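You operate a simulated robot arm through the tools that you are given. There is no shell and no other tool.

Carry out the task below with a simulated robot arm. There is one attempt and no reset: what you move stays moved.

## Task
Change the cloudy water in the rinse trough, then soak the grey felt.
Fine: drain it dry by the drain's yellow lever, slide the lever back, then fill to the blue line from the tap and turn it off; the felt goes back on its stand, the other felts stay where they are, dry.

The check looks at the end state, three seconds after you hand in, the way a careful person would. Anything else that was tipped, shoved, dropped, spilled or broken makes it a failure.

## Robot
A 6-joint arm with a fingered hand, fixed in place. Base frame: the origin is on the floor under the middle of its stand, x ahead of it, y to its left, z up. Lengths are in m, angles in degrees, forces in N, time in s.
With the tool pointing down near the work surface it reaches from about 0.1 to 0.72 m from the base axis. Its first joint turns from -166.0 to 166.0 degrees. Payload 4 kg.
Tool frame: the origin (TCP) lies between the finger pads and is the grasp point; the fingertips stand 0.026 m ahead of it; z points along the fingers, y is the line along which they close. The gripper opens to 0.132 m; its body begins 0.073 m behind the TCP. The gripper is a hand of 5 fingers: y runs from the thumb to the fingers, the wrist lies at [0, 0, -0.239] in the tool frame, and closing takes about 1.5 s.
Orientation is that of the tool frame in the base frame, as a unit quaternion [x, y, z, w]. With the fingers straight down and closing along the base's y, the tool's x points along the base's -x, its y along +y and its z along -z.

## Interface
- The arm moves only by the tool drive_tool. Its arguments are lists of equal length, an entry for each row: "dr": the turn, a rotation vector about the tool's x, y, z in degrees, a list of three; "slide": the shift along the tool's x, y, z in m, a list of three. In form: {"dr": [[rx, ry, rz], ...], "slide": [[tx, ty, tz], ...]}. A call has 1 to 20 rows; each row is the pose to reach, as a shift and turn from the pose commanded when the call began, along the tool's axes at that moment. "claw" is the finger opening in m, from 0 to 0.132, set as the call begins (left out, the last holds). Each row takes 0.2 s and may step no farther than 0.05 m and 8.6 degrees from the row before; otherwise, or with a gripper value out of range, the whole call is refused. A pose out of reach is approached as far as the arm can. The call stops where the force on the tool passes 40 N (or 10 N more than at its start, if that is more) or the arm is blocked; 0.2 s more then pass. The fingers move at their own pace (about 0.045 m/s each) and stop on an object; they squeeze with about 26 N. The grip force told is the motor's: it shows also when the fingers shut on nothing. Time passes only in rows, and 0.2 s behind the last, so rows that repeat a pose let the fingers close. The reply holds the time, the measured pose of the TCP, the force on the tool along the base axes, the opening and the grip force, in the units named above and with some noise, with the torque about the TCP (base axes, N m) and any sound that the robot's microphone picked up.
- Cameras (640 x 400 px; columns grow to the right, rows downward): "scene" is fixed at [0.2204, -0.5002, 1.3595]; the picture's right is [0.87, -0.49, 0.00], its down [-0.23, -0.41, -0.88] and it looks along [0.43, 0.77, -0.47] (base axes); focal length 300 px, centre (320, 200). "wrist" rides on the gripper at [0.085, 0.002, -0.097] in the tool frame; the picture's right is [-0.02, 1.00, 0.00], its down [-0.75, -0.02, -0.66] and it looks along [-0.66, -0.01, 0.75] (tool axes); focal length 270 px, centre (320, 200). There is no depth. A picture from a camera that has moved, and an enlarged one, comes with that camera's place and axes in the base frame and with its lens.
- get_image(camera): a new picture of that camera. No time passes.
- move_fingers(finger1, finger2, finger3, finger4, thumb_bend): sets how far each is bent, from 0 (flat) to 1 (curled in); at 0.3 the hand is open as for a grip, at 0.7 the pads meet at the TCP. One left out holds its place. A second passes; each finger stops where it meets its share of the squeeze, and holds until it gets a number again. A gripper value or a shape takes the hand back. It gives what a move gives, with no picture; readings hold the bend of each and the force on the fingers (four entries, about 0 where the hand has none), thumb and palm.
- set_grasp(shape): the hand has 5 fingers and takes this shape, open, in about a second: jaw (thumb against the fingers, like two jaws); tri (thumb and two fingers); tip (a fingertip pinch); poke (one finger out to press); point (the index stretched); flat (the hand flat); cup (the hand cupped); fist (a fist). The gripper value then closes the fingers along that shape, each until it touches; the sizes above hold for jaw. It gives what a move gives, with no picture.
- close_up(camera, box): a new picture of the part [left, top, right, bottom] of that camera's present view, enlarged. No time passes.
- hand_in(): hands the job in; it is judged then, once.

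Nothing tells you positions but the pictures and the camera data. Unless the task says otherwise, let go and move clear before handing in.

The tools are called after ">>>" by a JSON object that holds its "fn" and its "kwargs". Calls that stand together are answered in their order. drive_tool: Moves the arm, as the interface text tells. Its arguments: {"type":"object","properties":{"dr":{"type":"array","items":{"type":"array","items":{"type":"number"}}},"slide":{"type":"array","items":{"type":"array","items":{"type":"number"}}},"claw":{"type":"number"}},"required":["dr","slide"]} The other tools are called the same way: set_grasp (shape) gives the hand a shape; move_fingers (finger1, finger2, finger3, finger4, thumb_bend) moves the fingers one by one; get_image (camera) takes a picture; close_up (camera, box) takes an enlarged picture of a part of a camera's view; hand_in () hands the job in.

At the start:

```text
clock: 0.0
tool_pos: [0.4636, -0.0035, 1.2335]
tool_rot: [-0.001, 1.0, 0.0, 0.0]
ft_force: [1.1, 0.5, -0.6]
torque: [-0.01, -0.03, 0.01]
finger_gap: 0.1318
gripper_force: 0.1
shape: jaw
bend: [0.3, 0.3, 0.3, 0.3, 0.3]
finger forces: [0.0, 0.0, 0.0, 0.0, 0.0, 0.0]
```

scene: 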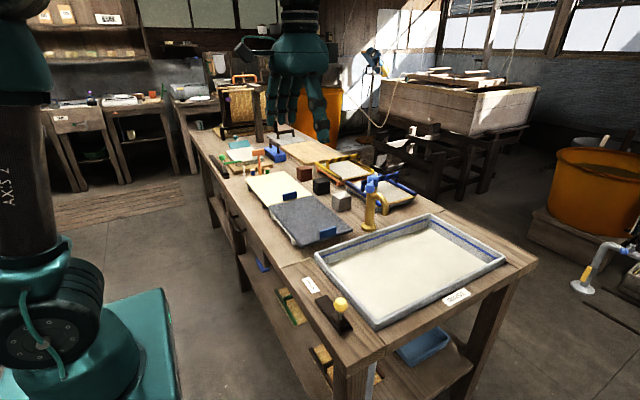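
wrist: 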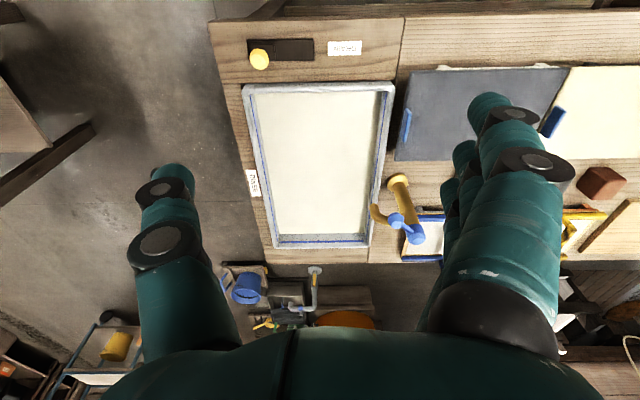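

I see the workbench with the rinse trough at its near end, a yellow knob lever in a slot beside it, a yellow tap with a blue handle, and three cubes that may be the felts (brown, black, grey). I'll look closer before moving.

>>> {"fn": "close_up", "kwargs": {"camera": "scene", "box": [220, 130, 420, 255]}}

>>> {"fn": "close_up", "kwargs": {"camera": "scene", "box": [280, 200, 520, 350]}}

>>> {"fn": "close_up", "kwargs": {"camera": "wrist", "box": [220, 20, 420, 145]}}

>>> {"fn": "close_up", "kwargs": {"camera": "wrist", "box": [340, 140, 500, 240]}}

```text
3.20 times, centred on (320, 192) of scene
camera zoom: at [0.2204, -0.5002, 1.3595], right [0.87, -0.49, 0.0], down [-0.23, -0.41, -0.88], along [0.43, 0.77, -0.47], focal length 962 px, centre (320, 224)
```

zoom: 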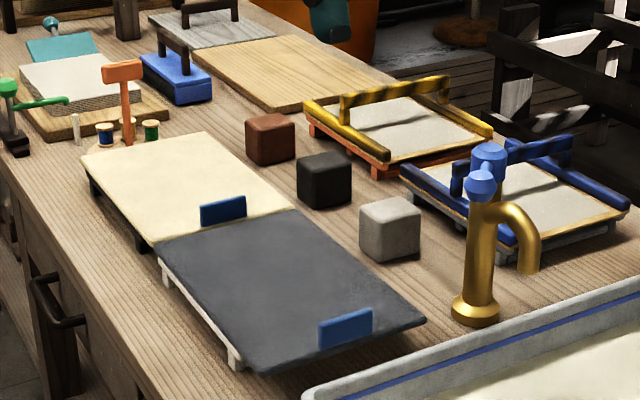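

```text
2.67 times, centred on (400, 275) of scene
camera zoom: at [0.2204, -0.5002, 1.3595], right [0.87, -0.49, 0.0], down [-0.23, -0.41, -0.88], along [0.43, 0.77, -0.47], focal length 801 px, centre (107, 0)
```

zoom: 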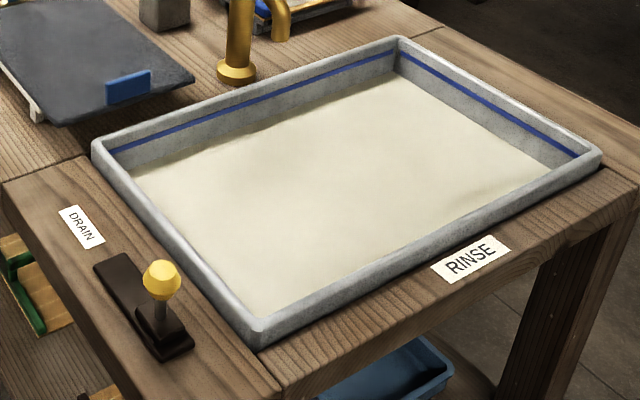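

```text
3.20 times, centred on (320, 82) of wrist
camera zoom: at [0.3781, -0.0025, 1.3292], right [0.02, 1.0, 0.0], down [0.75, -0.02, 0.66], along [0.66, -0.01, -0.75], focal length 865 px, centre (320, 576)
```

zoom: 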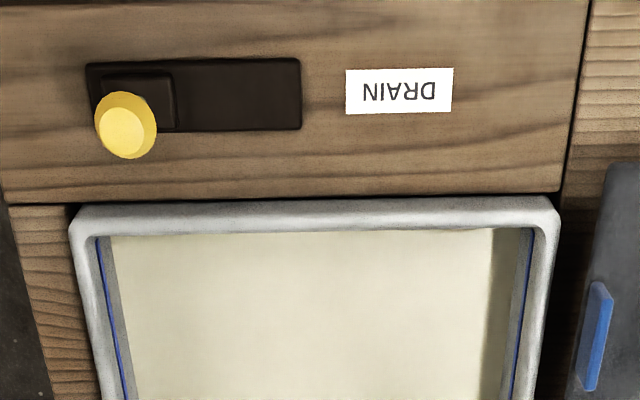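

```text
4.00 times, centred on (420, 190) of wrist
camera zoom: at [0.3781, -0.0025, 1.3292], right [0.02, 1.0, 0.0], down [0.75, -0.02, 0.66], along [0.66, -0.01, -0.75], focal length 1081 px, centre (-80, 240)
```

zoom: 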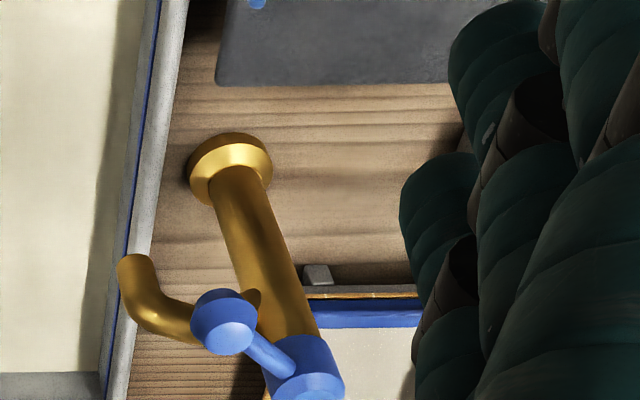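

The drain lever's knob comes out near [0.49, -0.10, 0.84], the tap handle near [0.75–0.80, 0.14–0.19, 0.96], and the grey sheet with a blue tab, which I take for the felt, spans about x 0.53–0.70, y 0.15–0.44. I'll zoom in further to check what is what.

>>> {"fn": "close_up", "kwargs": {"camera": "scene", "box": [260, 180, 360, 250]}}

>>> {"fn": "close_up", "kwargs": {"camera": "scene", "box": [340, 160, 420, 240]}}

>>> {"fn": "close_up", "kwargs": {"camera": "scene", "box": [210, 110, 310, 180]}}

>>> {"fn": "close_up", "kwargs": {"camera": "wrist", "box": [380, 50, 640, 220]}}

>>> {"fn": "close_up", "kwargs": {"camera": "scene", "box": [290, 270, 390, 350]}}

```text
5.71 times, centred on (310, 215) of scene
camera zoom: at [0.2204, -0.5002, 1.3595], right [0.87, -0.49, 0.0], down [-0.23, -0.41, -0.88], along [0.43, 0.77, -0.47], focal length 1717 px, centre (377, 114)
```

zoom: 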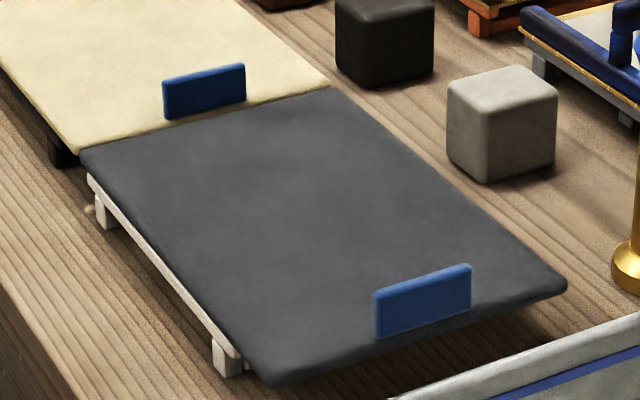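

```text
5.00 times, centred on (380, 200) of scene
camera zoom: at [0.2204, -0.5002, 1.3595], right [0.87, -0.49, 0.0], down [-0.23, -0.41, -0.88], along [0.43, 0.77, -0.47], focal length 1503 px, centre (20, 200)
```

zoom: 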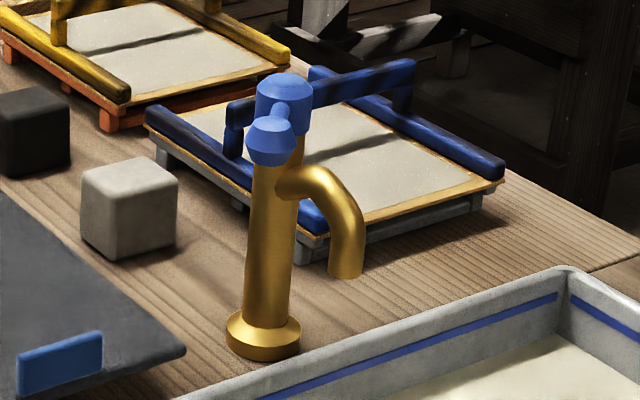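

```text
5.71 times, centred on (260, 145) of scene
camera zoom: at [0.2204, -0.5002, 1.3595], right [0.87, -0.49, 0.0], down [-0.23, -0.41, -0.88], along [0.43, 0.77, -0.47], focal length 1717 px, centre (663, 514)
```

zoom: 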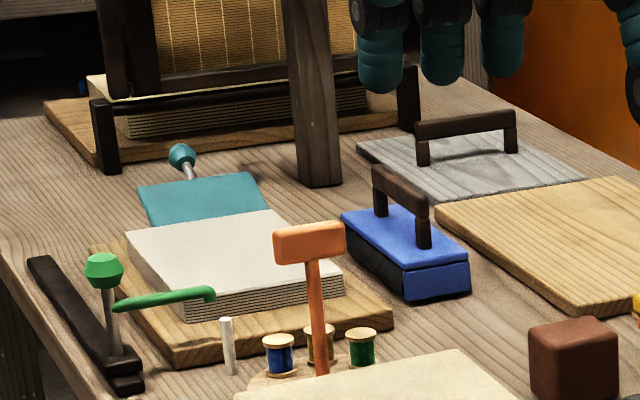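

```text
2.35 times, centred on (510, 135) of wrist
camera zoom: at [0.3781, -0.0025, 1.3292], right [0.02, 1.0, 0.0], down [0.75, -0.02, 0.66], along [0.66, -0.01, -0.75], focal length 636 px, centre (-127, 353)
```

zoom: 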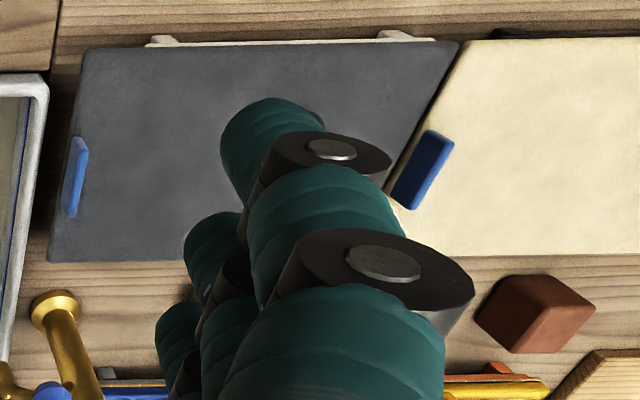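

```text
5.00 times, centred on (340, 310) of scene
camera zoom: at [0.2204, -0.5002, 1.3595], right [0.87, -0.49, 0.0], down [-0.23, -0.41, -0.88], along [0.43, 0.77, -0.47], focal length 1503 px, centre (220, -350)
```

zoom: 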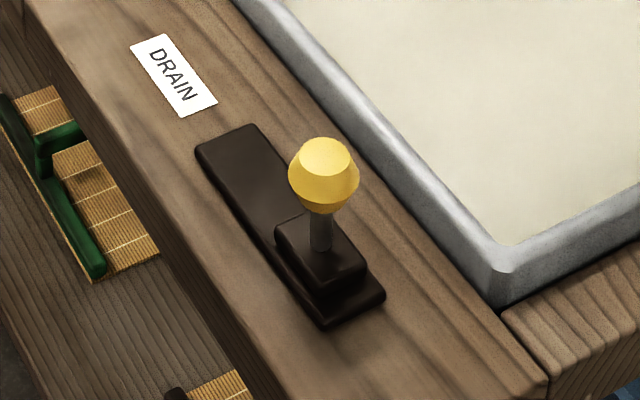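

The flat grey sheet with the blue tab on the white-legged stand is the grey felt, with the cream one beyond it. The yellow-knobbed drain lever sits at the end of its slot away from the DRAIN label, so it probably opens towards +y. I'll move the hand above the knob.

>>> {"fn": "drive_tool", "kwargs": {"dr": [[0, 0, 0], [0, 0, 0], [0, 0, 0], [0, 0, 0], [0, 0, 0], [0, 0, 0], [0, 0, 0], [0, 0, 0]], "slide": [[-0.0027, -0.0122, 0.038], [-0.0054, -0.0244, 0.076], [-0.008, -0.0366, 0.114], [-0.0107, -0.0488, 0.152], [-0.0134, -0.061, 0.19], [-0.016, -0.0731, 0.228], [-0.0187, -0.0853, 0.266], [-0.0214, -0.0975, 0.3035]]}}

>>> {"fn": "get_image", "kwargs": {"camera": "scene"}}

>>> {"fn": "get_image", "kwargs": {"camera": "wrist"}}

```text
clock: 1.8
tool_pos: [0.4843, -0.1006, 0.9285]
tool_rot: [0.0, 1.0, 0.0, 0.001]
ft_force: [0.5, -0.4, -1.3]
torque: [0.03, -0.03, -0.01]
finger_gap: 0.1318
gripper_force: 0.0
shape: jaw
bend: [0.3, 0.3, 0.3, 0.3, 0.3]
finger forces: [0.0, 0.0, 0.0, 0.0, 0.0, 0.0]
```

```text
taken
```

scene: 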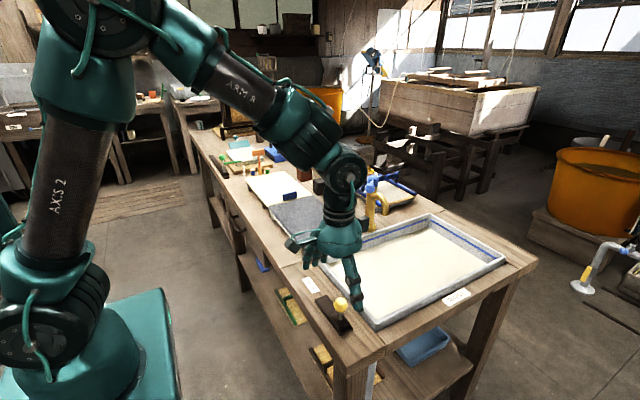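

```text
taken
camera wrist: at [0.3997, -0.0994, 1.0248], right [0.02, 1.0, 0.0], down [0.75, -0.02, 0.66], along [0.66, -0.01, -0.75], focal length 270 px, centre (320, 200)
```

wrist: 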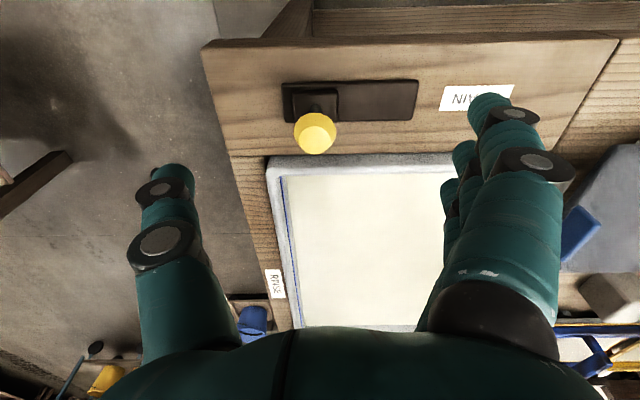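

The knob sits right below the hand, at about [0.496, -0.103, 0.839]. I'll lower the hand around it and then close the fingers partway.

>>> {"fn": "drive_tool", "kwargs": {"dr": [[0, 0, 0], [0, 0, 0], [0, 0, 0], [0, 0, 0]], "slide": [[-0.001, -0.0007, 0.02], [-0.002, -0.0015, 0.04], [-0.003, -0.002, 0.06], [-0.005, -0.0025, 0.08]]}}

>>> {"fn": "get_image", "kwargs": {"camera": "wrist"}}

>>> {"fn": "close_up", "kwargs": {"camera": "scene", "box": [270, 220, 430, 340]}}

```text
clock: 2.8
tool_pos: [0.4882, -0.1033, 0.8505]
tool_rot: [0.0, 1.0, 0.001, 0.0]
ft_force: [0.0, 0.9, -0.2]
torque: [-0.02, 0.0, 0.03]
finger_gap: 0.1319
gripper_force: 0.1
shape: jaw
bend: [0.3, 0.3, 0.3, 0.3, 0.3]
finger forces: [0.0, 0.1, 0.1, 0.0, 0.0, 0.1]
```

```text
taken
camera wrist: at [0.4038, -0.1022, 0.9452], right [0.02, 1.0, 0.0], down [0.75, -0.02, 0.66], along [0.66, -0.01, -0.75], focal length 270 px, centre (320, 200)
```

wrist: 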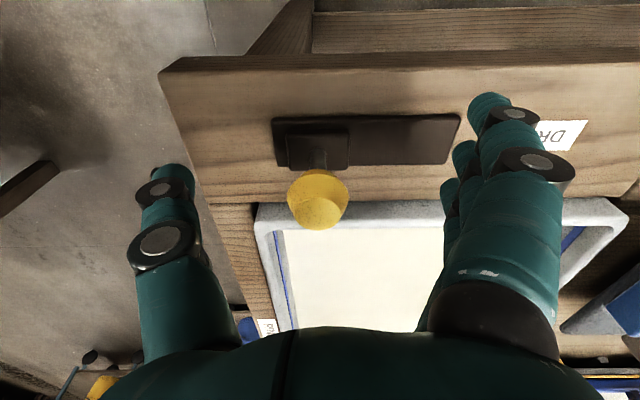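

```text
3.33 times, centred on (350, 280) of scene
camera zoom: at [0.2204, -0.5002, 1.3595], right [0.87, -0.49, 0.0], down [-0.23, -0.41, -0.88], along [0.43, 0.77, -0.47], focal length 1002 px, centre (220, -67)
```

zoom: 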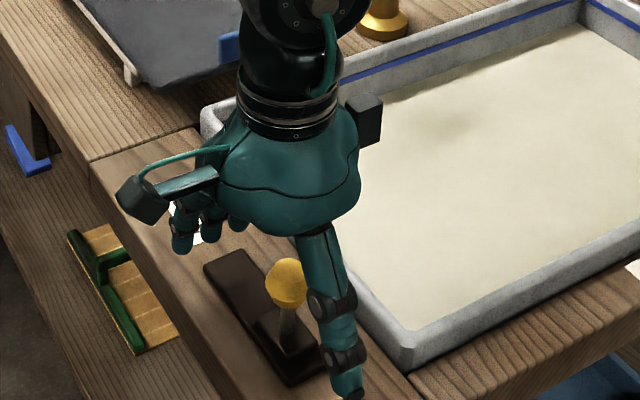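

The knob is between the thumb and the fingers. I'll shift slightly onto it and close the fingers around it.

>>> {"fn": "drive_tool", "kwargs": {"dr": [[0, 0, 0], [0, 0, 0], [0, 0, 0], [0, 0, 0], [0, 0, 0], [0, 0, 0], [0, 0, 0]], "slide": [[-0.006, 0, 0.006], [-0.006, 0, 0.006], [-0.006, 0, 0.006], [-0.006, 0, 0.006], [-0.006, 0, 0.006], [-0.006, 0, 0.006], [-0.006, 0, 0.006]], "claw": 0.04}}

>>> {"fn": "get_image", "kwargs": {"camera": "wrist"}}

>>> {"fn": "close_up", "kwargs": {"camera": "scene", "box": [270, 220, 430, 340]}}

```text
clock: 4.4
tool_pos: [0.4943, -0.1037, 0.8442]
tool_rot: [0.0, 1.0, 0.0, 0.0]
ft_force: [0.1, -0.1, -0.1]
torque: [-0.01, -0.01, 0.01]
finger_gap: 0.0402
gripper_force: 0.1
shape: jaw
bend: [0.73, 0.73, 0.73, 0.73, 0.7]
finger forces: [0.1, 0.0, 0.0, 0.0, 0.0, 0.0]
```

```text
taken
camera wrist: at [0.4099, -0.1016, 0.9394], right [0.02, 1.0, 0.0], down [0.75, -0.02, 0.66], along [0.66, -0.01, -0.75], focal length 270 px, centre (320, 200)
```

wrist: 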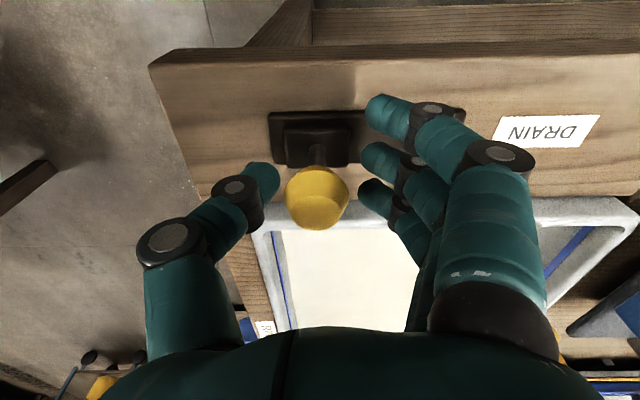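

```text
3.33 times, centred on (350, 280) of scene
camera zoom: at [0.2204, -0.5002, 1.3595], right [0.87, -0.49, 0.0], down [-0.23, -0.41, -0.88], along [0.43, 0.77, -0.47], focal length 1002 px, centre (220, -67)
```

zoom: 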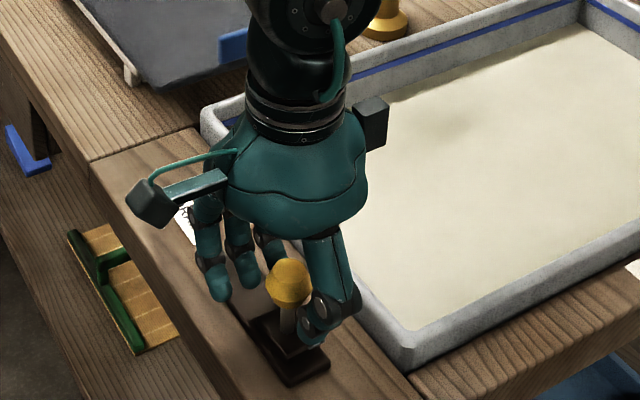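

The knob is loosely trapped between the thumb and the fingers. I'll push it toward the DRAIN label (+y) in small steps and watch the force.

>>> {"fn": "drive_tool", "kwargs": {"dr": [[0, 0, 0], [0, 0, 0], [0, 0, 0], [0, 0, 0], [0, 0, 0], [0, 0, 0]], "slide": [[0, 0.006, 0], [0, 0.012, 0], [0, 0.018, 0], [0, 0.024, 0], [0, 0.03, 0], [0, 0.036, 0]]}}

>>> {"fn": "get_image", "kwargs": {"camera": "wrist"}}

>>> {"fn": "get_image", "kwargs": {"camera": "scene"}}

```text
clock: 5.8
tool_pos: [0.4964, -0.0676, 0.8445]
tool_rot: [0.0, 1.0, 0.0, -0.001]
ft_force: [-1.4, -1.3, -0.6]
torque: [-0.02, 0.03, -0.03]
finger_gap: 0.0411
gripper_force: 0.0
shape: jaw
bend: [0.73, 0.73, 0.73, 0.73, 0.7]
finger forces: [0.1, 0.0, 0.0, 0.0, 1.1, 0.0]
```

```text
taken
camera wrist: at [0.4114, -0.0659, 0.9394], right [0.02, 1.0, 0.0], down [0.75, -0.02, 0.66], along [0.66, -0.01, -0.75], focal length 270 px, centre (320, 200)
```

wrist: 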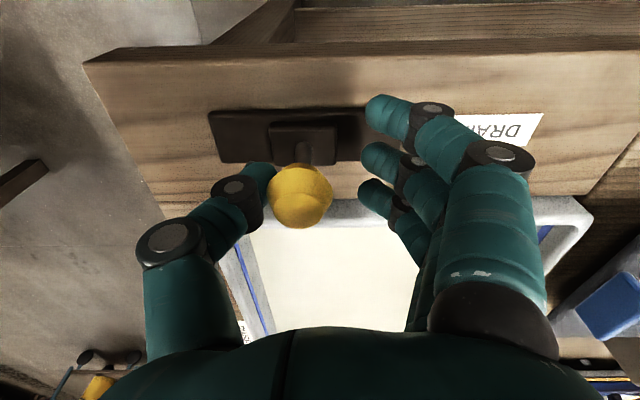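

```text
taken
```

scene: 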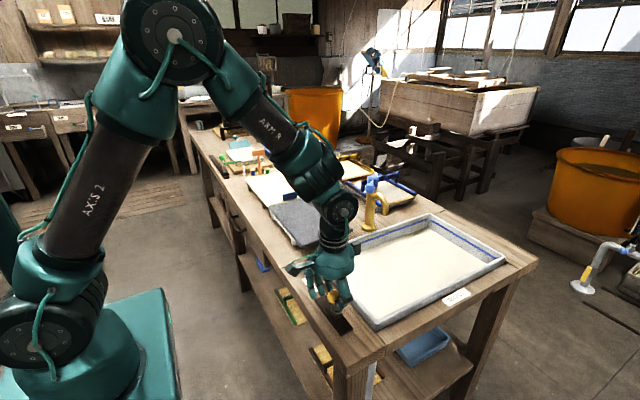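

The lever slides easily under about 1 N and has moved roughly 2.5 cm. I'll keep pushing it towards the far end of the slot.

>>> {"fn": "drive_tool", "kwargs": {"dr": [[0, 0, 0], [0, 0, 0], [0, 0, 0], [0, 0, 0], [0, 0, 0], [0, 0, 0], [0, 0, 0]], "slide": [[0, 0.007, 0], [0, 0.014, 0], [0, 0.021, 0], [0, 0.028, 0], [0, 0.034, 0], [0, 0.04, 0], [0, 0.046, 0]]}}

>>> {"fn": "get_image", "kwargs": {"camera": "wrist"}}

>>> {"fn": "get_image", "kwargs": {"camera": "scene"}}

```text
clock: 7.4
tool_pos: [0.4972, -0.0236, 0.8449]
tool_rot: [0.0, 1.0, -0.001, 0.0]
ft_force: [-1.0, -14.5, 5.0]
torque: [-0.27, 0.01, -0.01]
finger_gap: 0.0534
gripper_force: 0.0
shape: jaw
bend: [0.73, 0.73, 0.73, 0.73, 0.7]
finger forces: [0.1, 0.0, 0.1, 0.0, 13.7, 0.0]
```

```text
taken
camera wrist: at [0.4116, -0.0213, 0.9401], right [0.02, 1.0, 0.0], down [0.75, -0.02, 0.66], along [0.66, -0.02, -0.75], focal length 270 px, centre (320, 200)
```

wrist: 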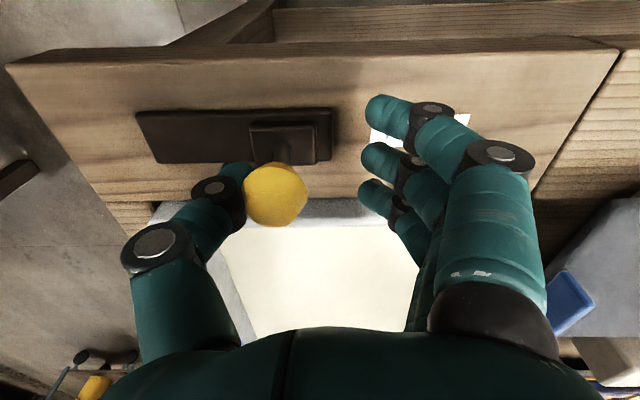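

```text
taken
```

scene: 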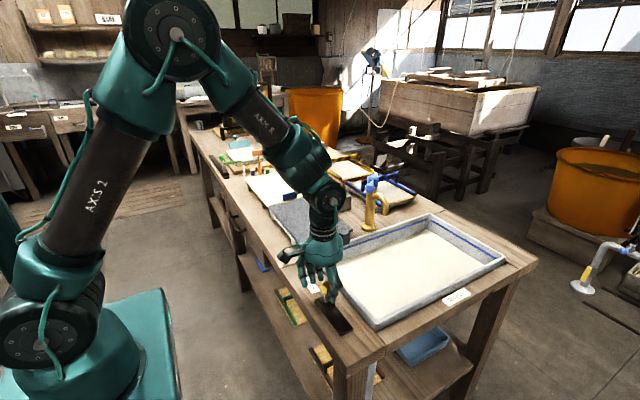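

The lever has reached its end stop, with the force rising to 14 N. I'll back the thumb off slightly without moving the knob, and wait for the trough to drain.

>>> {"fn": "drive_tool", "kwargs": {"dr": [[0, 0, 0], [0, 0, 0], [0, 0, 0], [0, 0, 0], [0, 0, 0], [0, 0, 0], [0, 0, 0], [0, 0, 0], [0, 0, 0], [0, 0, 0], [0, 0, 0], [0, 0, 0], [0, 0, 0], [0, 0, 0], [0, 0, 0], [0, 0, 0], [0, 0, 0], [0, 0, 0], [0, 0, 0], [0, 0, 0]], "slide": [[0, -0.008, 0], [0, -0.008, 0], [0, -0.008, 0], [0, -0.008, 0], [0, -0.008, 0], [0, -0.008, 0], [0, -0.008, 0], [0, -0.008, 0], [0, -0.008, 0], [0, -0.008, 0], [0, -0.008, 0], [0, -0.008, 0], [0, -0.008, 0], [0, -0.008, 0], [0, -0.008, 0], [0, -0.008, 0], [0, -0.008, 0], [0, -0.008, 0], [0, -0.008, 0], [0, -0.008, 0]]}}

>>> {"fn": "get_image", "kwargs": {"camera": "scene"}}

>>> {"fn": "get_image", "kwargs": {"camera": "wrist"}}

```text
clock: 11.6
tool_pos: [0.4974, -0.0292, 0.8447]
tool_rot: [0.0, 1.0, 0.0, 0.0]
ft_force: [-0.6, -5.1, 1.0]
torque: [-0.05, -0.04, 0.0]
finger_gap: 0.0451
gripper_force: 0.0
shape: jaw
bend: [0.73, 0.73, 0.73, 0.73, 0.7]
finger forces: [0.1, 0.1, 0.0, 0.1, 4.3, 0.0]
```

```text
taken
```

scene: 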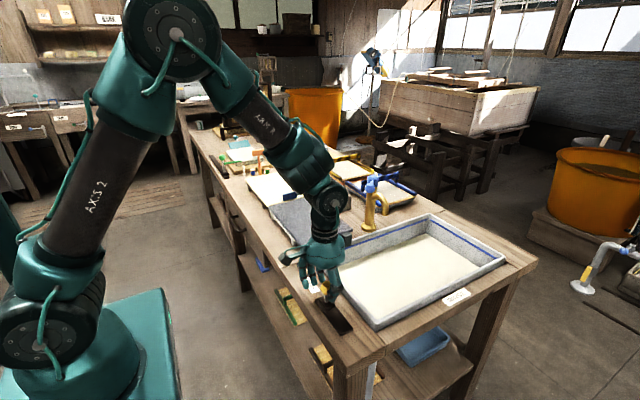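

```text
taken
camera wrist: at [0.4115, -0.0286, 0.9399], right [0.02, 1.0, 0.0], down [0.75, -0.02, 0.66], along [0.66, -0.01, -0.75], focal length 270 px, centre (320, 200)
```

wrist: 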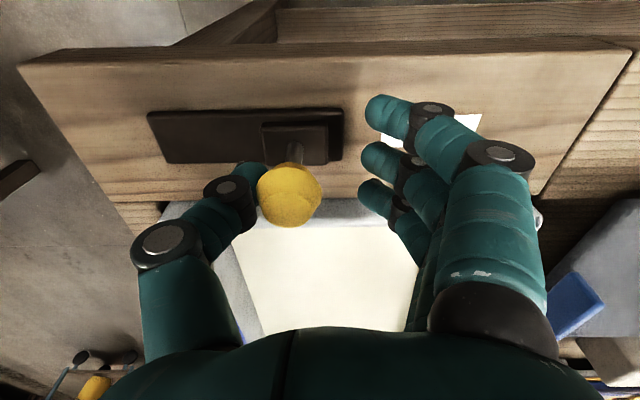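

The level is dropping and the lever is holding open. I'll wait longer.

>>> {"fn": "drive_tool", "kwargs": {"dr": [[0, 0, 0], [0, 0, 0], [0, 0, 0], [0, 0, 0], [0, 0, 0], [0, 0, 0], [0, 0, 0], [0, 0, 0], [0, 0, 0], [0, 0, 0], [0, 0, 0], [0, 0, 0], [0, 0, 0], [0, 0, 0], [0, 0, 0], [0, 0, 0], [0, 0, 0], [0, 0, 0], [0, 0, 0], [0, 0, 0]], "slide": [[0, 0, 0], [0, 0, 0], [0, 0, 0], [0, 0, 0], [0, 0, 0], [0, 0, 0], [0, 0, 0], [0, 0, 0], [0, 0, 0], [0, 0, 0], [0, 0, 0], [0, 0, 0], [0, 0, 0], [0, 0, 0], [0, 0, 0], [0, 0, 0], [0, 0, 0], [0, 0, 0], [0, 0, 0], [0, 0, 0]]}}

>>> {"fn": "close_up", "kwargs": {"camera": "scene", "box": [300, 200, 540, 350]}}

>>> {"fn": "drive_tool", "kwargs": {"dr": [[0, 0, 0], [0, 0, 0], [0, 0, 0], [0, 0, 0], [0, 0, 0], [0, 0, 0], [0, 0, 0], [0, 0, 0], [0, 0, 0], [0, 0, 0], [0, 0, 0], [0, 0, 0], [0, 0, 0], [0, 0, 0], [0, 0, 0], [0, 0, 0], [0, 0, 0], [0, 0, 0], [0, 0, 0], [0, 0, 0]], "slide": [[0, 0, 0], [0, 0, 0], [0, 0, 0], [0, 0, 0], [0, 0, 0], [0, 0, 0], [0, 0, 0], [0, 0, 0], [0, 0, 0], [0, 0, 0], [0, 0, 0], [0, 0, 0], [0, 0, 0], [0, 0, 0], [0, 0, 0], [0, 0, 0], [0, 0, 0], [0, 0, 0], [0, 0, 0], [0, 0, 0]]}}

>>> {"fn": "close_up", "kwargs": {"camera": "scene", "box": [300, 200, 540, 350]}}

```text
clock: 15.8
tool_pos: [0.4951, -0.0303, 0.8458]
tool_rot: [0.0, 1.0, 0.0, 0.0]
ft_force: [0.0, -4.6, 1.1]
torque: [-0.03, 0.0, 0.01]
finger_gap: 0.0448
gripper_force: 0.1
shape: jaw
bend: [0.73, 0.73, 0.73, 0.73, 0.7]
finger forces: [0.0, 0.0, 0.1, 0.0, 4.4, 0.0]
```

```text
2.67 times, centred on (420, 275) of scene
camera zoom: at [0.2204, -0.5002, 1.3595], right [0.87, -0.49, 0.0], down [-0.23, -0.41, -0.88], along [0.43, 0.77, -0.47], focal length 801 px, centre (53, 0)
```

zoom: 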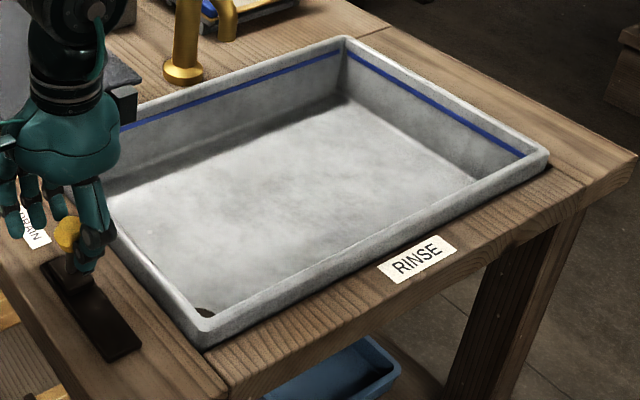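

```text
clock: 20.0
tool_pos: [0.4967, -0.0303, 0.844]
tool_rot: [0.0, 1.0, -0.001, 0.0]
ft_force: [0.1, -5.2, -0.6]
torque: [-0.05, -0.03, -0.01]
finger_gap: 0.0453
gripper_force: 0.1
shape: jaw
bend: [0.73, 0.73, 0.73, 0.73, 0.7]
finger forces: [0.1, 0.0, 0.0, 0.0, 4.4, 0.0]
```

```text
2.67 times, centred on (420, 275) of scene
camera zoom: at [0.2204, -0.5002, 1.3595], right [0.87, -0.49, 0.0], down [-0.23, -0.41, -0.88], along [0.43, 0.77, -0.47], focal length 801 px, centre (53, 0)
```

zoom: 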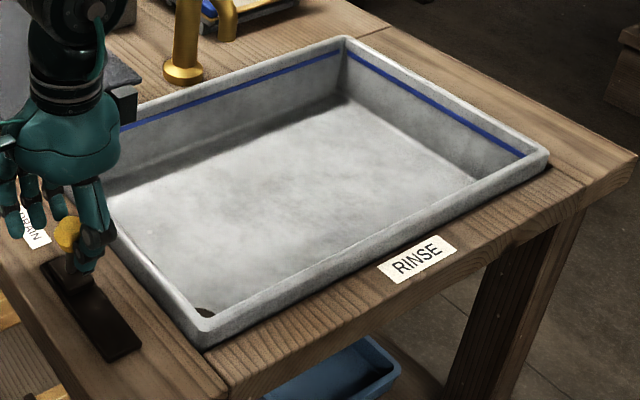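

The trough is drained dry and the bare floor and drain hole are visible. Now I'll slide the lever back to its original end, using the fingers to push towards -y.

>>> {"fn": "drive_tool", "kwargs": {"dr": [[0, 0, 0], [0, 0, 0], [0, 0, 0], [0, 0, 0], [0, 0, 0], [0, 0, 0], [0, 0, 0], [0, 0, 0], [0, 0, 0], [0, 0, 0], [0, 0, 0]], "slide": [[0, -0.01, 0], [0, -0.02, 0], [0, -0.03, 0], [0, -0.04, 0], [0, -0.05, 0], [0, -0.06, 0], [0, -0.07, 0], [0, -0.076, 0], [0, -0.082, 0], [0, -0.087, 0], [0, -0.092, 0]]}}

>>> {"fn": "get_image", "kwargs": {"camera": "wrist"}}

>>> {"fn": "close_up", "kwargs": {"camera": "scene", "box": [270, 220, 430, 340]}}

```text
clock: 22.4
tool_pos: [0.495, -0.123, 0.845]
tool_rot: [0.0, 1.0, 0.0, 0.0]
ft_force: [0.5, 1.9, -2.1]
torque: [-0.02, -0.01, -0.06]
finger_gap: 0.041
gripper_force: 0.1
shape: jaw
bend: [0.73, 0.73, 0.73, 0.73, 0.7]
finger forces: [0.0, 1.4, 1.3, 0.0, 0.0, 0.0]
```

```text
taken
camera wrist: at [0.4109, -0.1209, 0.9398], right [0.02, 1.0, 0.0], down [0.75, -0.02, 0.66], along [0.66, -0.01, -0.75], focal length 270 px, centre (320, 200)
```

wrist: 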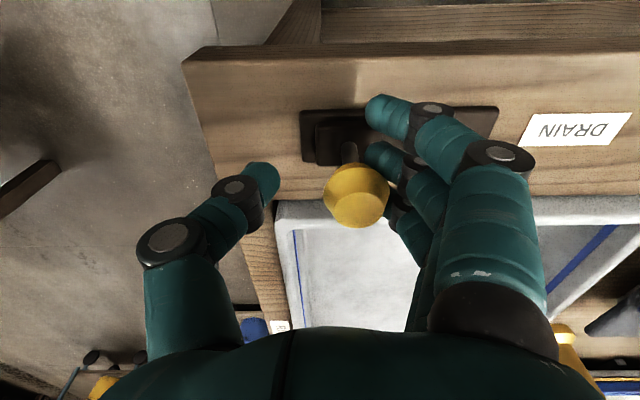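

```text
3.33 times, centred on (350, 280) of scene
camera zoom: at [0.2204, -0.5002, 1.3595], right [0.87, -0.49, 0.0], down [-0.23, -0.41, -0.88], along [0.43, 0.77, -0.47], focal length 1002 px, centre (220, -67)
```

zoom: 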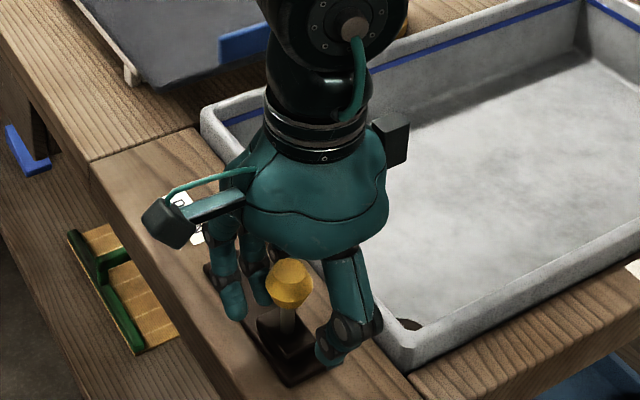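

The lever is nearly back, but the force is still just sliding friction. I'll push a bit further until I feel the stop.

>>> {"fn": "drive_tool", "kwargs": {"dr": [[0, 0, 0], [0, 0, 0], [0, 0, 0], [0, 0, 0]], "slide": [[0, -0.004, 0], [0, -0.008, 0], [0, -0.012, 0], [0, -0.014, 0]]}}

>>> {"fn": "get_image", "kwargs": {"camera": "wrist"}}

```text
clock: 23.4
tool_pos: [0.4958, -0.1352, 0.8424]
tool_rot: [0.0, 1.0, 0.001, 0.0]
ft_force: [-0.7, 17.6, 0.0]
torque: [0.16, 0.04, 0.01]
finger_gap: 0.0473
gripper_force: 0.1
shape: jaw
bend: [0.73, 0.71, 0.71, 0.73, 0.7]
finger forces: [0.0, 8.6, 7.6, 0.0, 0.0, 0.1]
```

```text
taken
camera wrist: at [0.411, -0.1342, 0.9394], right [0.02, 1.0, 0.0], down [0.75, -0.02, 0.66], along [0.66, -0.01, -0.75], focal length 270 px, centre (320, 200)
```

wrist: 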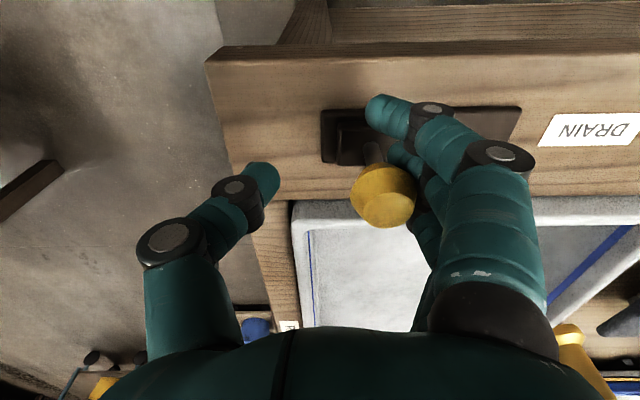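

At 17 N the lever is at its original end stop. I'll back off to the middle of the gap, rise clear, and look again.

>>> {"fn": "drive_tool", "kwargs": {"dr": [[0, 0, 0], [0, 0, 0], [0, 0, 0], [0, 0, 0], [0, 0, 0], [0, 0, 0], [0, 0, 0]], "slide": [[0, 0.012, 0], [0, 0.025, 0], [0, 0.025, -0.02], [0, 0.025, -0.05], [0, 0.025, -0.08], [0, 0.025, -0.12], [0, 0.025, -0.16]]}}

>>> {"fn": "get_image", "kwargs": {"camera": "wrist"}}

>>> {"fn": "close_up", "kwargs": {"camera": "scene", "box": [290, 200, 530, 350]}}

```text
clock: 25.0
tool_pos: [0.4953, -0.1128, 1.0045]
tool_rot: [0.001, 1.0, 0.0, 0.0]
ft_force: [-0.2, -0.8, 0.2]
torque: [-0.02, 0.0, 0.0]
finger_gap: 0.0406
gripper_force: 0.1
shape: jaw
bend: [0.73, 0.73, 0.73, 0.73, 0.7]
finger forces: [0.0, 0.0, 0.0, 0.0, 0.0, 0.0]
```

```text
taken
camera wrist: at [0.4109, -0.1097, 1.1], right [0.02, 1.0, 0.0], down [0.75, -0.02, 0.66], along [0.66, -0.01, -0.75], focal length 270 px, centre (320, 200)
```

wrist: 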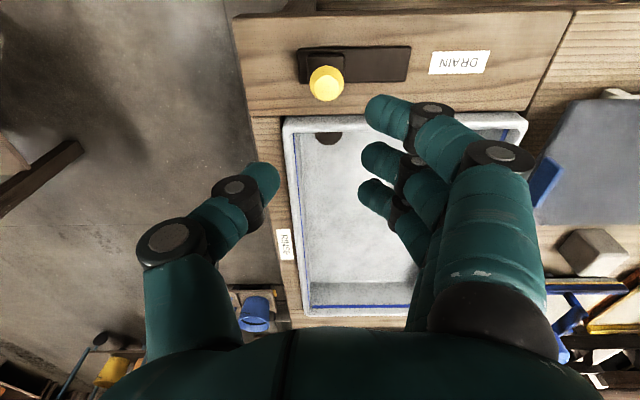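

```text
2.67 times, centred on (410, 275) of scene
camera zoom: at [0.2204, -0.5002, 1.3595], right [0.87, -0.49, 0.0], down [-0.23, -0.41, -0.88], along [0.43, 0.77, -0.47], focal length 801 px, centre (80, 0)
```

zoom: 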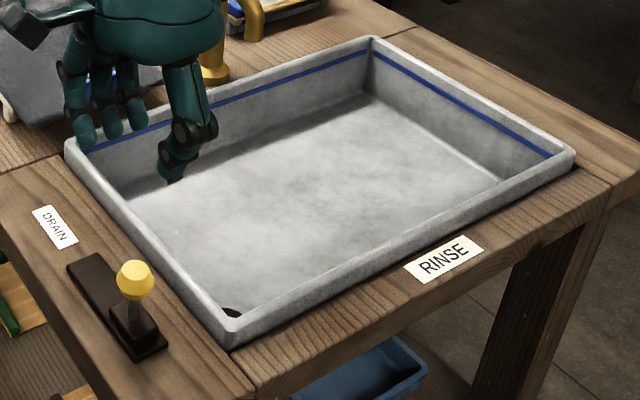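

The lever is back at its end. Next is the tap, so I'll try the single-finger "poke" shape here in free space to see where the finger sits.

>>> {"fn": "set_grasp", "kwargs": {"shape": "poke"}}

>>> {"fn": "get_image", "kwargs": {"camera": "wrist"}}

>>> {"fn": "close_up", "kwargs": {"camera": "scene", "box": [260, 120, 440, 270]}}

```text
clock: 25.9
tool_pos: [0.4956, -0.1116, 1.0049]
tool_rot: [0.0, 1.0, -0.001, 0.0]
ft_force: [0.1, 1.5, -0.6]
torque: [-0.01, -0.01, 0.01]
finger_gap: 0.0
gripper_force: 0.0
shape: poke
bend: [1.0, 1.0, 1.0, 1.0, 0.47]
finger forces: [0.0, 0.0, 0.0, 0.1, 0.0, 0.0]
```

```text
taken
camera wrist: at [0.411, -0.1097, 1.0995], right [0.02, 1.0, 0.0], down [0.75, -0.02, 0.66], along [0.66, -0.01, -0.75], focal length 270 px, centre (320, 200)
```

wrist: 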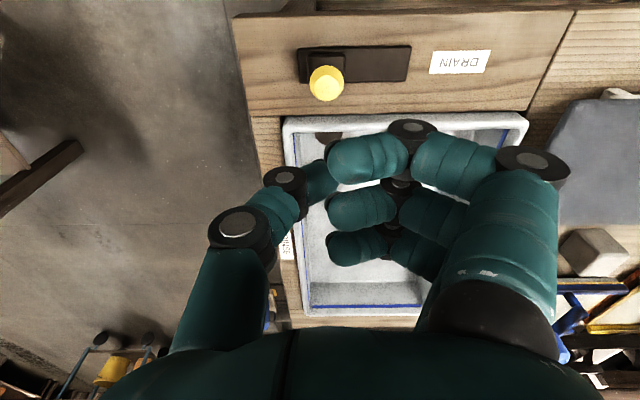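

```text
2.67 times, centred on (350, 195) of scene
camera zoom: at [0.2204, -0.5002, 1.3595], right [0.87, -0.49, 0.0], down [-0.23, -0.41, -0.88], along [0.43, 0.77, -0.47], focal length 801 px, centre (240, 213)
```

zoom: 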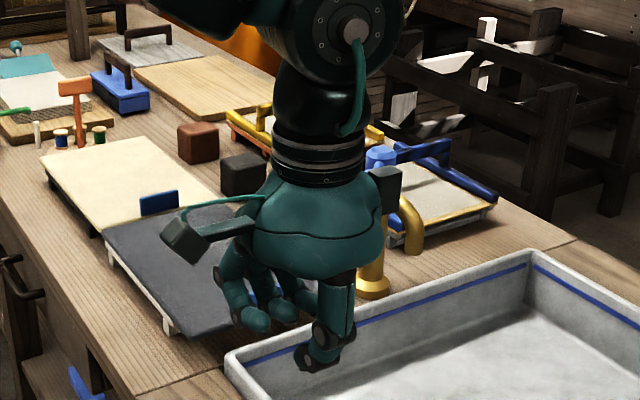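

In poke shape all the fingers curl, which won't help here. I'll go back to the jaw shape, yaw the hand 45° so it closes across the tap's lever, and hover short of the tap for a closer look.

>>> {"fn": "set_grasp", "kwargs": {"shape": "jaw"}}

>>> {"fn": "drive_tool", "kwargs": {"dr": [[0, 0, -7.5], [0, 0, -15], [0, 0, -22.5], [0, 0, -30], [0, 0, -37.5], [0, 0, -45]], "slide": [[-0.026, 0.025, -0.009], [-0.052, 0.05, -0.018], [-0.078, 0.075, -0.027], [-0.103, 0.1, -0.036], [-0.129, 0.125, -0.045], [-0.155, 0.15, -0.055]], "claw": 0.132}}

>>> {"fn": "get_image", "kwargs": {"camera": "wrist"}}

>>> {"fn": "get_image", "kwargs": {"camera": "scene"}}

```text
clock: 26.8
tool_pos: [0.496, -0.112, 1.0049]
tool_rot: [0.001, 1.0, 0.0, 0.0]
ft_force: [0.5, 0.1, -0.7]
torque: [-0.01, 0.01, 0.01]
finger_gap: 0.1319
gripper_force: 0.1
shape: jaw
bend: [0.3, 0.3, 0.3, 0.3, 0.3]
finger forces: [0.1, 0.0, 0.0, 0.1, 0.0, 0.0]
```

```text
clock: 28.2
tool_pos: [0.6466, 0.0391, 1.0607]
tool_rot: [-0.383, 0.924, 0.0, 0.0]
ft_force: [-0.2, 0.4, -0.8]
torque: [0.0, 0.01, 0.02]
finger_gap: 0.1316
gripper_force: 0.0
shape: jaw
bend: [0.3, 0.3, 0.3, 0.3, 0.3]
finger forces: [0.0, 0.1, 0.0, 0.1, 0.0, 0.1]
```

```text
taken
camera wrist: at [0.5861, -0.0194, 1.1566], right [-0.69, 0.72, 0.0], down [0.54, 0.52, 0.66], along [0.47, 0.46, -0.75], focal length 270 px, centre (320, 200)
```

wrist: 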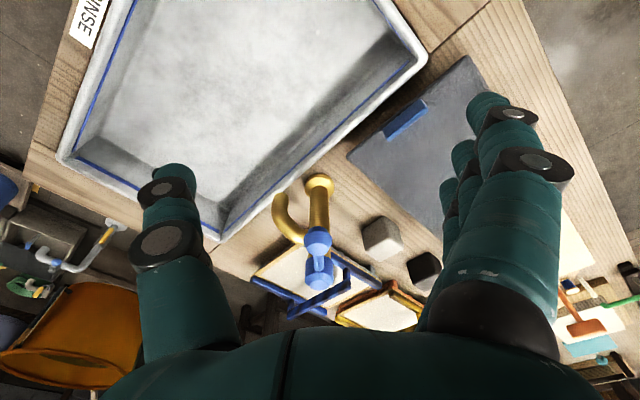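

```text
taken
```

scene: 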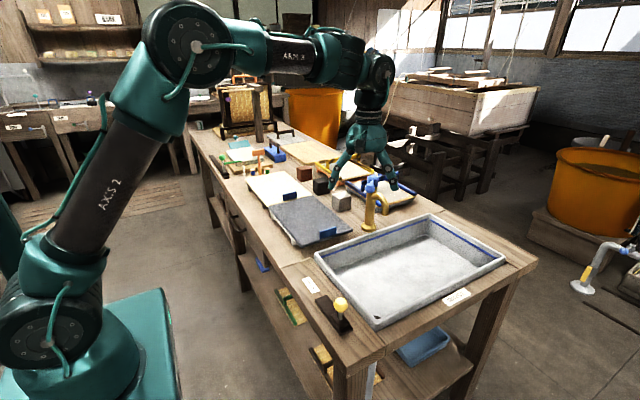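

From here the tap's lever points straight at the camera: ball near [0.747, 0.134, 0.968], hub near [0.795, 0.185]. I'll zoom in on it.

>>> {"fn": "close_up", "kwargs": {"camera": "wrist", "box": [260, 160, 380, 330]}}

>>> {"fn": "close_up", "kwargs": {"camera": "scene", "box": [330, 120, 420, 240]}}

```text
2.35 times, centred on (320, 245) of wrist
camera zoom: at [0.5861, -0.0194, 1.1566], right [-0.69, 0.72, 0.0], down [0.54, 0.52, 0.66], along [0.47, 0.46, -0.75], focal length 636 px, centre (320, 94)
```

zoom: 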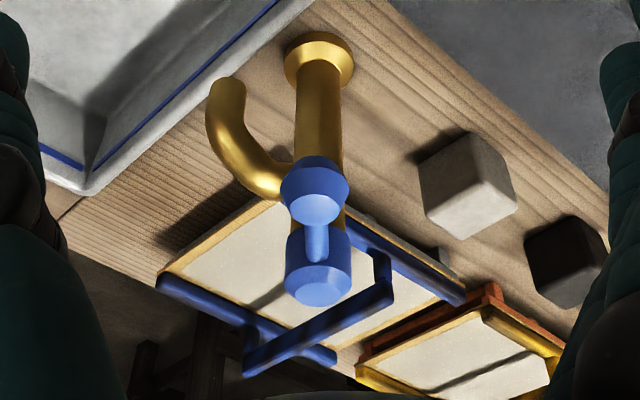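

```text
3.33 times, centred on (375, 180) of scene
camera zoom: at [0.2204, -0.5002, 1.3595], right [0.87, -0.49, 0.0], down [-0.23, -0.41, -0.88], along [0.43, 0.77, -0.47], focal length 1002 px, centre (137, 267)
```

zoom: 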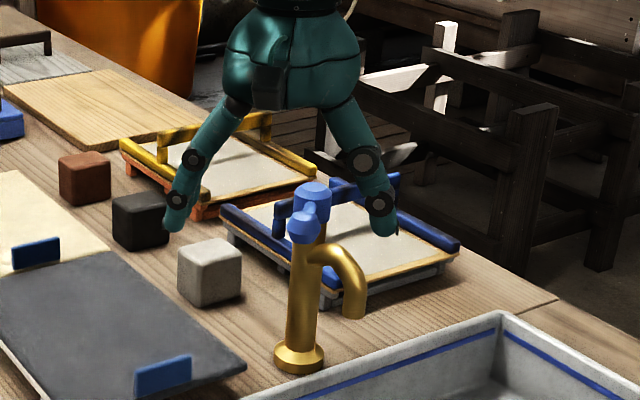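

The lever is a horizontal stub on the hub, which should turn about the vertical axis. I'll move above the ball and check the reach before going down.

>>> {"fn": "drive_tool", "kwargs": {"dr": [[0, 0, 0], [0, 0, 0], [0, 0, 0], [0, 0, 0]], "slide": [[-0.033, -0.001, 0.001], [-0.066, -0.002, 0.002], [-0.099, -0.003, 0.003], [-0.131, -0.004, 0.005]]}}

>>> {"fn": "get_image", "kwargs": {"camera": "wrist"}}

>>> {"fn": "close_up", "kwargs": {"camera": "scene", "box": [310, 100, 430, 240]}}

```text
clock: 29.2
tool_pos: [0.7452, 0.1278, 1.0556]
tool_rot: [-0.383, 0.924, -0.001, 0.0]
ft_force: [1.0, -0.5, 0.6]
torque: [-0.01, 0.01, 0.02]
finger_gap: 0.1323
gripper_force: 0.1
shape: jaw
bend: [0.3, 0.3, 0.3, 0.3, 0.3]
finger forces: [0.0, 0.0, 0.0, 0.0, 0.1, 0.0]
```

```text
taken
camera wrist: at [0.6834, 0.0692, 1.1512], right [-0.69, 0.72, 0.0], down [0.54, 0.52, 0.66], along [0.48, 0.46, -0.75], focal length 270 px, centre (320, 200)
```

wrist: 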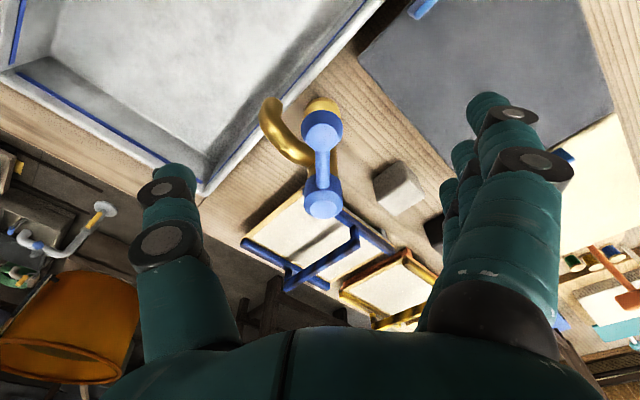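

```text
2.86 times, centred on (370, 170) of scene
camera zoom: at [0.2204, -0.5002, 1.3595], right [0.87, -0.49, 0.0], down [-0.23, -0.41, -0.88], along [0.43, 0.77, -0.47], focal length 859 px, centre (177, 286)
```

zoom: 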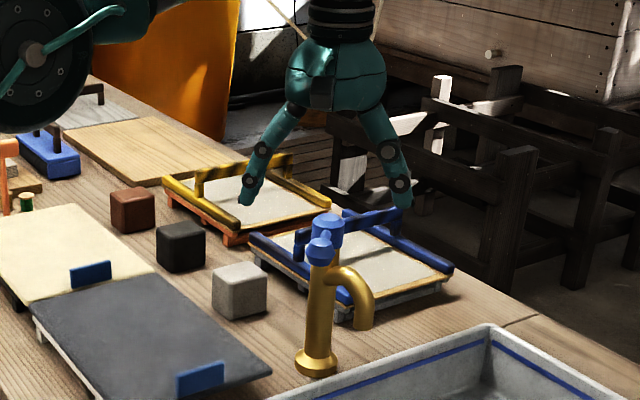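

The reach is fine and the ball lies right under the TCP. I'll descend to straddle the lever, then close partway.

>>> {"fn": "drive_tool", "kwargs": {"dr": [[0, 0, 0], [0, 0, 0], [0, 0, 0], [0, 0, 0], [0, 0, 0]], "slide": [[0, 0, 0.017], [0, 0, 0.034], [0, 0, 0.051], [0, 0, 0.068], [0, 0, 0.085]]}}

>>> {"fn": "drive_tool", "kwargs": {"dr": [[0, 0, 0], [0, 0, 0], [0, 0, 0], [0, 0, 0], [0, 0, 0], [0, 0, 0]], "slide": [[0, 0, 0], [0, 0, 0], [0, 0, 0], [0, 0, 0], [0, 0, 0], [0, 0, 0]], "claw": 0.05}}

>>> {"fn": "get_image", "kwargs": {"camera": "wrist"}}

>>> {"fn": "close_up", "kwargs": {"camera": "scene", "box": [310, 100, 430, 240]}}

```text
clock: 30.4
tool_pos: [0.7448, 0.1282, 0.9697]
tool_rot: [-0.383, 0.924, -0.001, 0.0]
ft_force: [0.4, 0.2, -0.5]
torque: [-0.02, 0.01, 0.02]
finger_gap: 0.1318
gripper_force: 0.0
shape: jaw
bend: [0.3, 0.3, 0.3, 0.3, 0.3]
finger forces: [0.0, 0.0, 0.1, 0.1, 0.0, 0.1]
```

```text
clock: 31.8
tool_pos: [0.7452, 0.1289, 0.97]
tool_rot: [-0.382, 0.924, 0.0, 0.0]
ft_force: [0.6, 0.4, 0.6]
torque: [-0.02, -0.02, 0.02]
finger_gap: 0.051
gripper_force: 0.0
shape: jaw
bend: [0.73, 0.73, 0.73, 0.73, 0.7]
finger forces: [0.0, 0.1, 0.0, 0.1, 0.0, 0.0]
```

```text
taken
camera wrist: at [0.6841, 0.0698, 1.0649], right [-0.69, 0.72, 0.0], down [0.54, 0.52, 0.66], along [0.47, 0.46, -0.75], focal length 270 px, centre (320, 200)
```

wrist: 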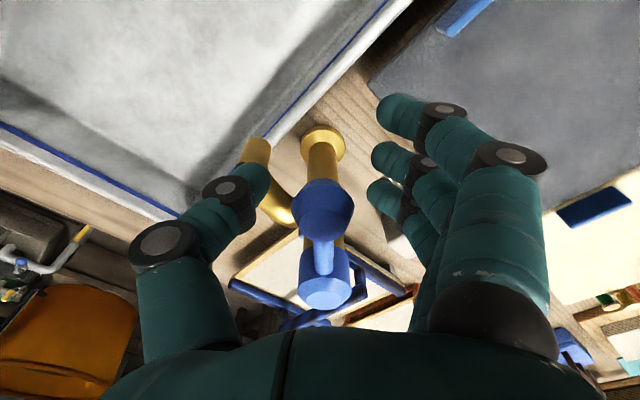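

```text
2.86 times, centred on (370, 170) of scene
camera zoom: at [0.2204, -0.5002, 1.3595], right [0.87, -0.49, 0.0], down [-0.23, -0.41, -0.88], along [0.43, 0.77, -0.47], focal length 859 px, centre (177, 286)
```

zoom: 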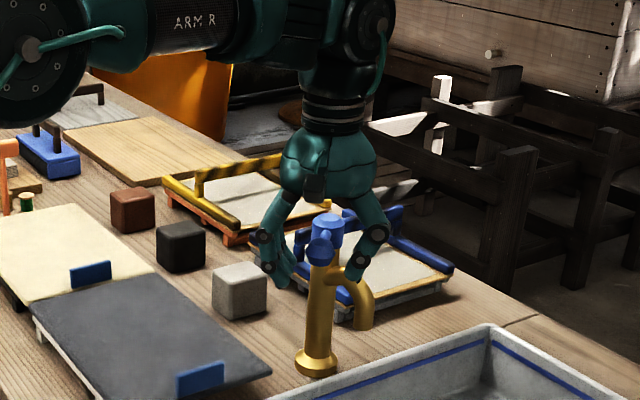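

The ball is now between the thumb and the fingers. I'll push it gently counter-clockwise, the usual opening direction, and watch the force.

>>> {"fn": "drive_tool", "kwargs": {"dr": [[0, 0, 0], [0, 0, 0], [0, 0, 0], [0, 0, 0]], "slide": [[0, -0.005, 0], [0, -0.01, 0], [0, -0.014, 0], [0, -0.018, 0]]}}

>>> {"fn": "get_image", "kwargs": {"camera": "wrist"}}

>>> {"fn": "get_image", "kwargs": {"camera": "scene"}}

```text
clock: 32.8
tool_pos: [0.7572, 0.1169, 0.9687]
tool_rot: [-0.383, 0.924, 0.0, 0.0]
ft_force: [-0.2, 0.9, -0.9]
torque: [-0.03, 0.02, 0.02]
finger_gap: 0.051
gripper_force: 0.1
shape: jaw
bend: [0.73, 0.73, 0.73, 0.73, 0.7]
finger forces: [0.0, 0.0, 0.9, 0.0, 0.0, 0.0]
```

```text
taken
camera wrist: at [0.6965, 0.0574, 1.0643], right [-0.69, 0.72, 0.0], down [0.54, 0.52, 0.66], along [0.47, 0.46, -0.75], focal length 270 px, centre (320, 200)
```

wrist: 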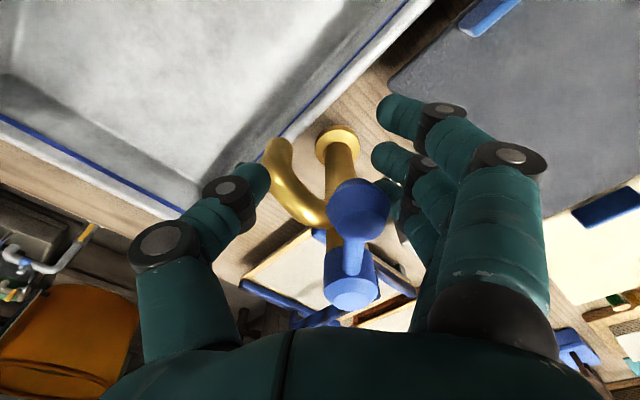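

```text
taken
```

scene: 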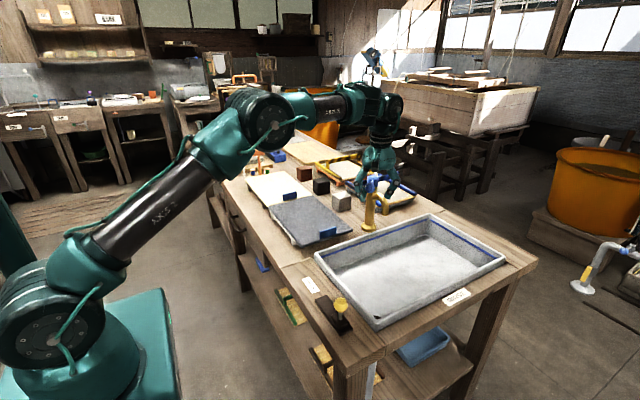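

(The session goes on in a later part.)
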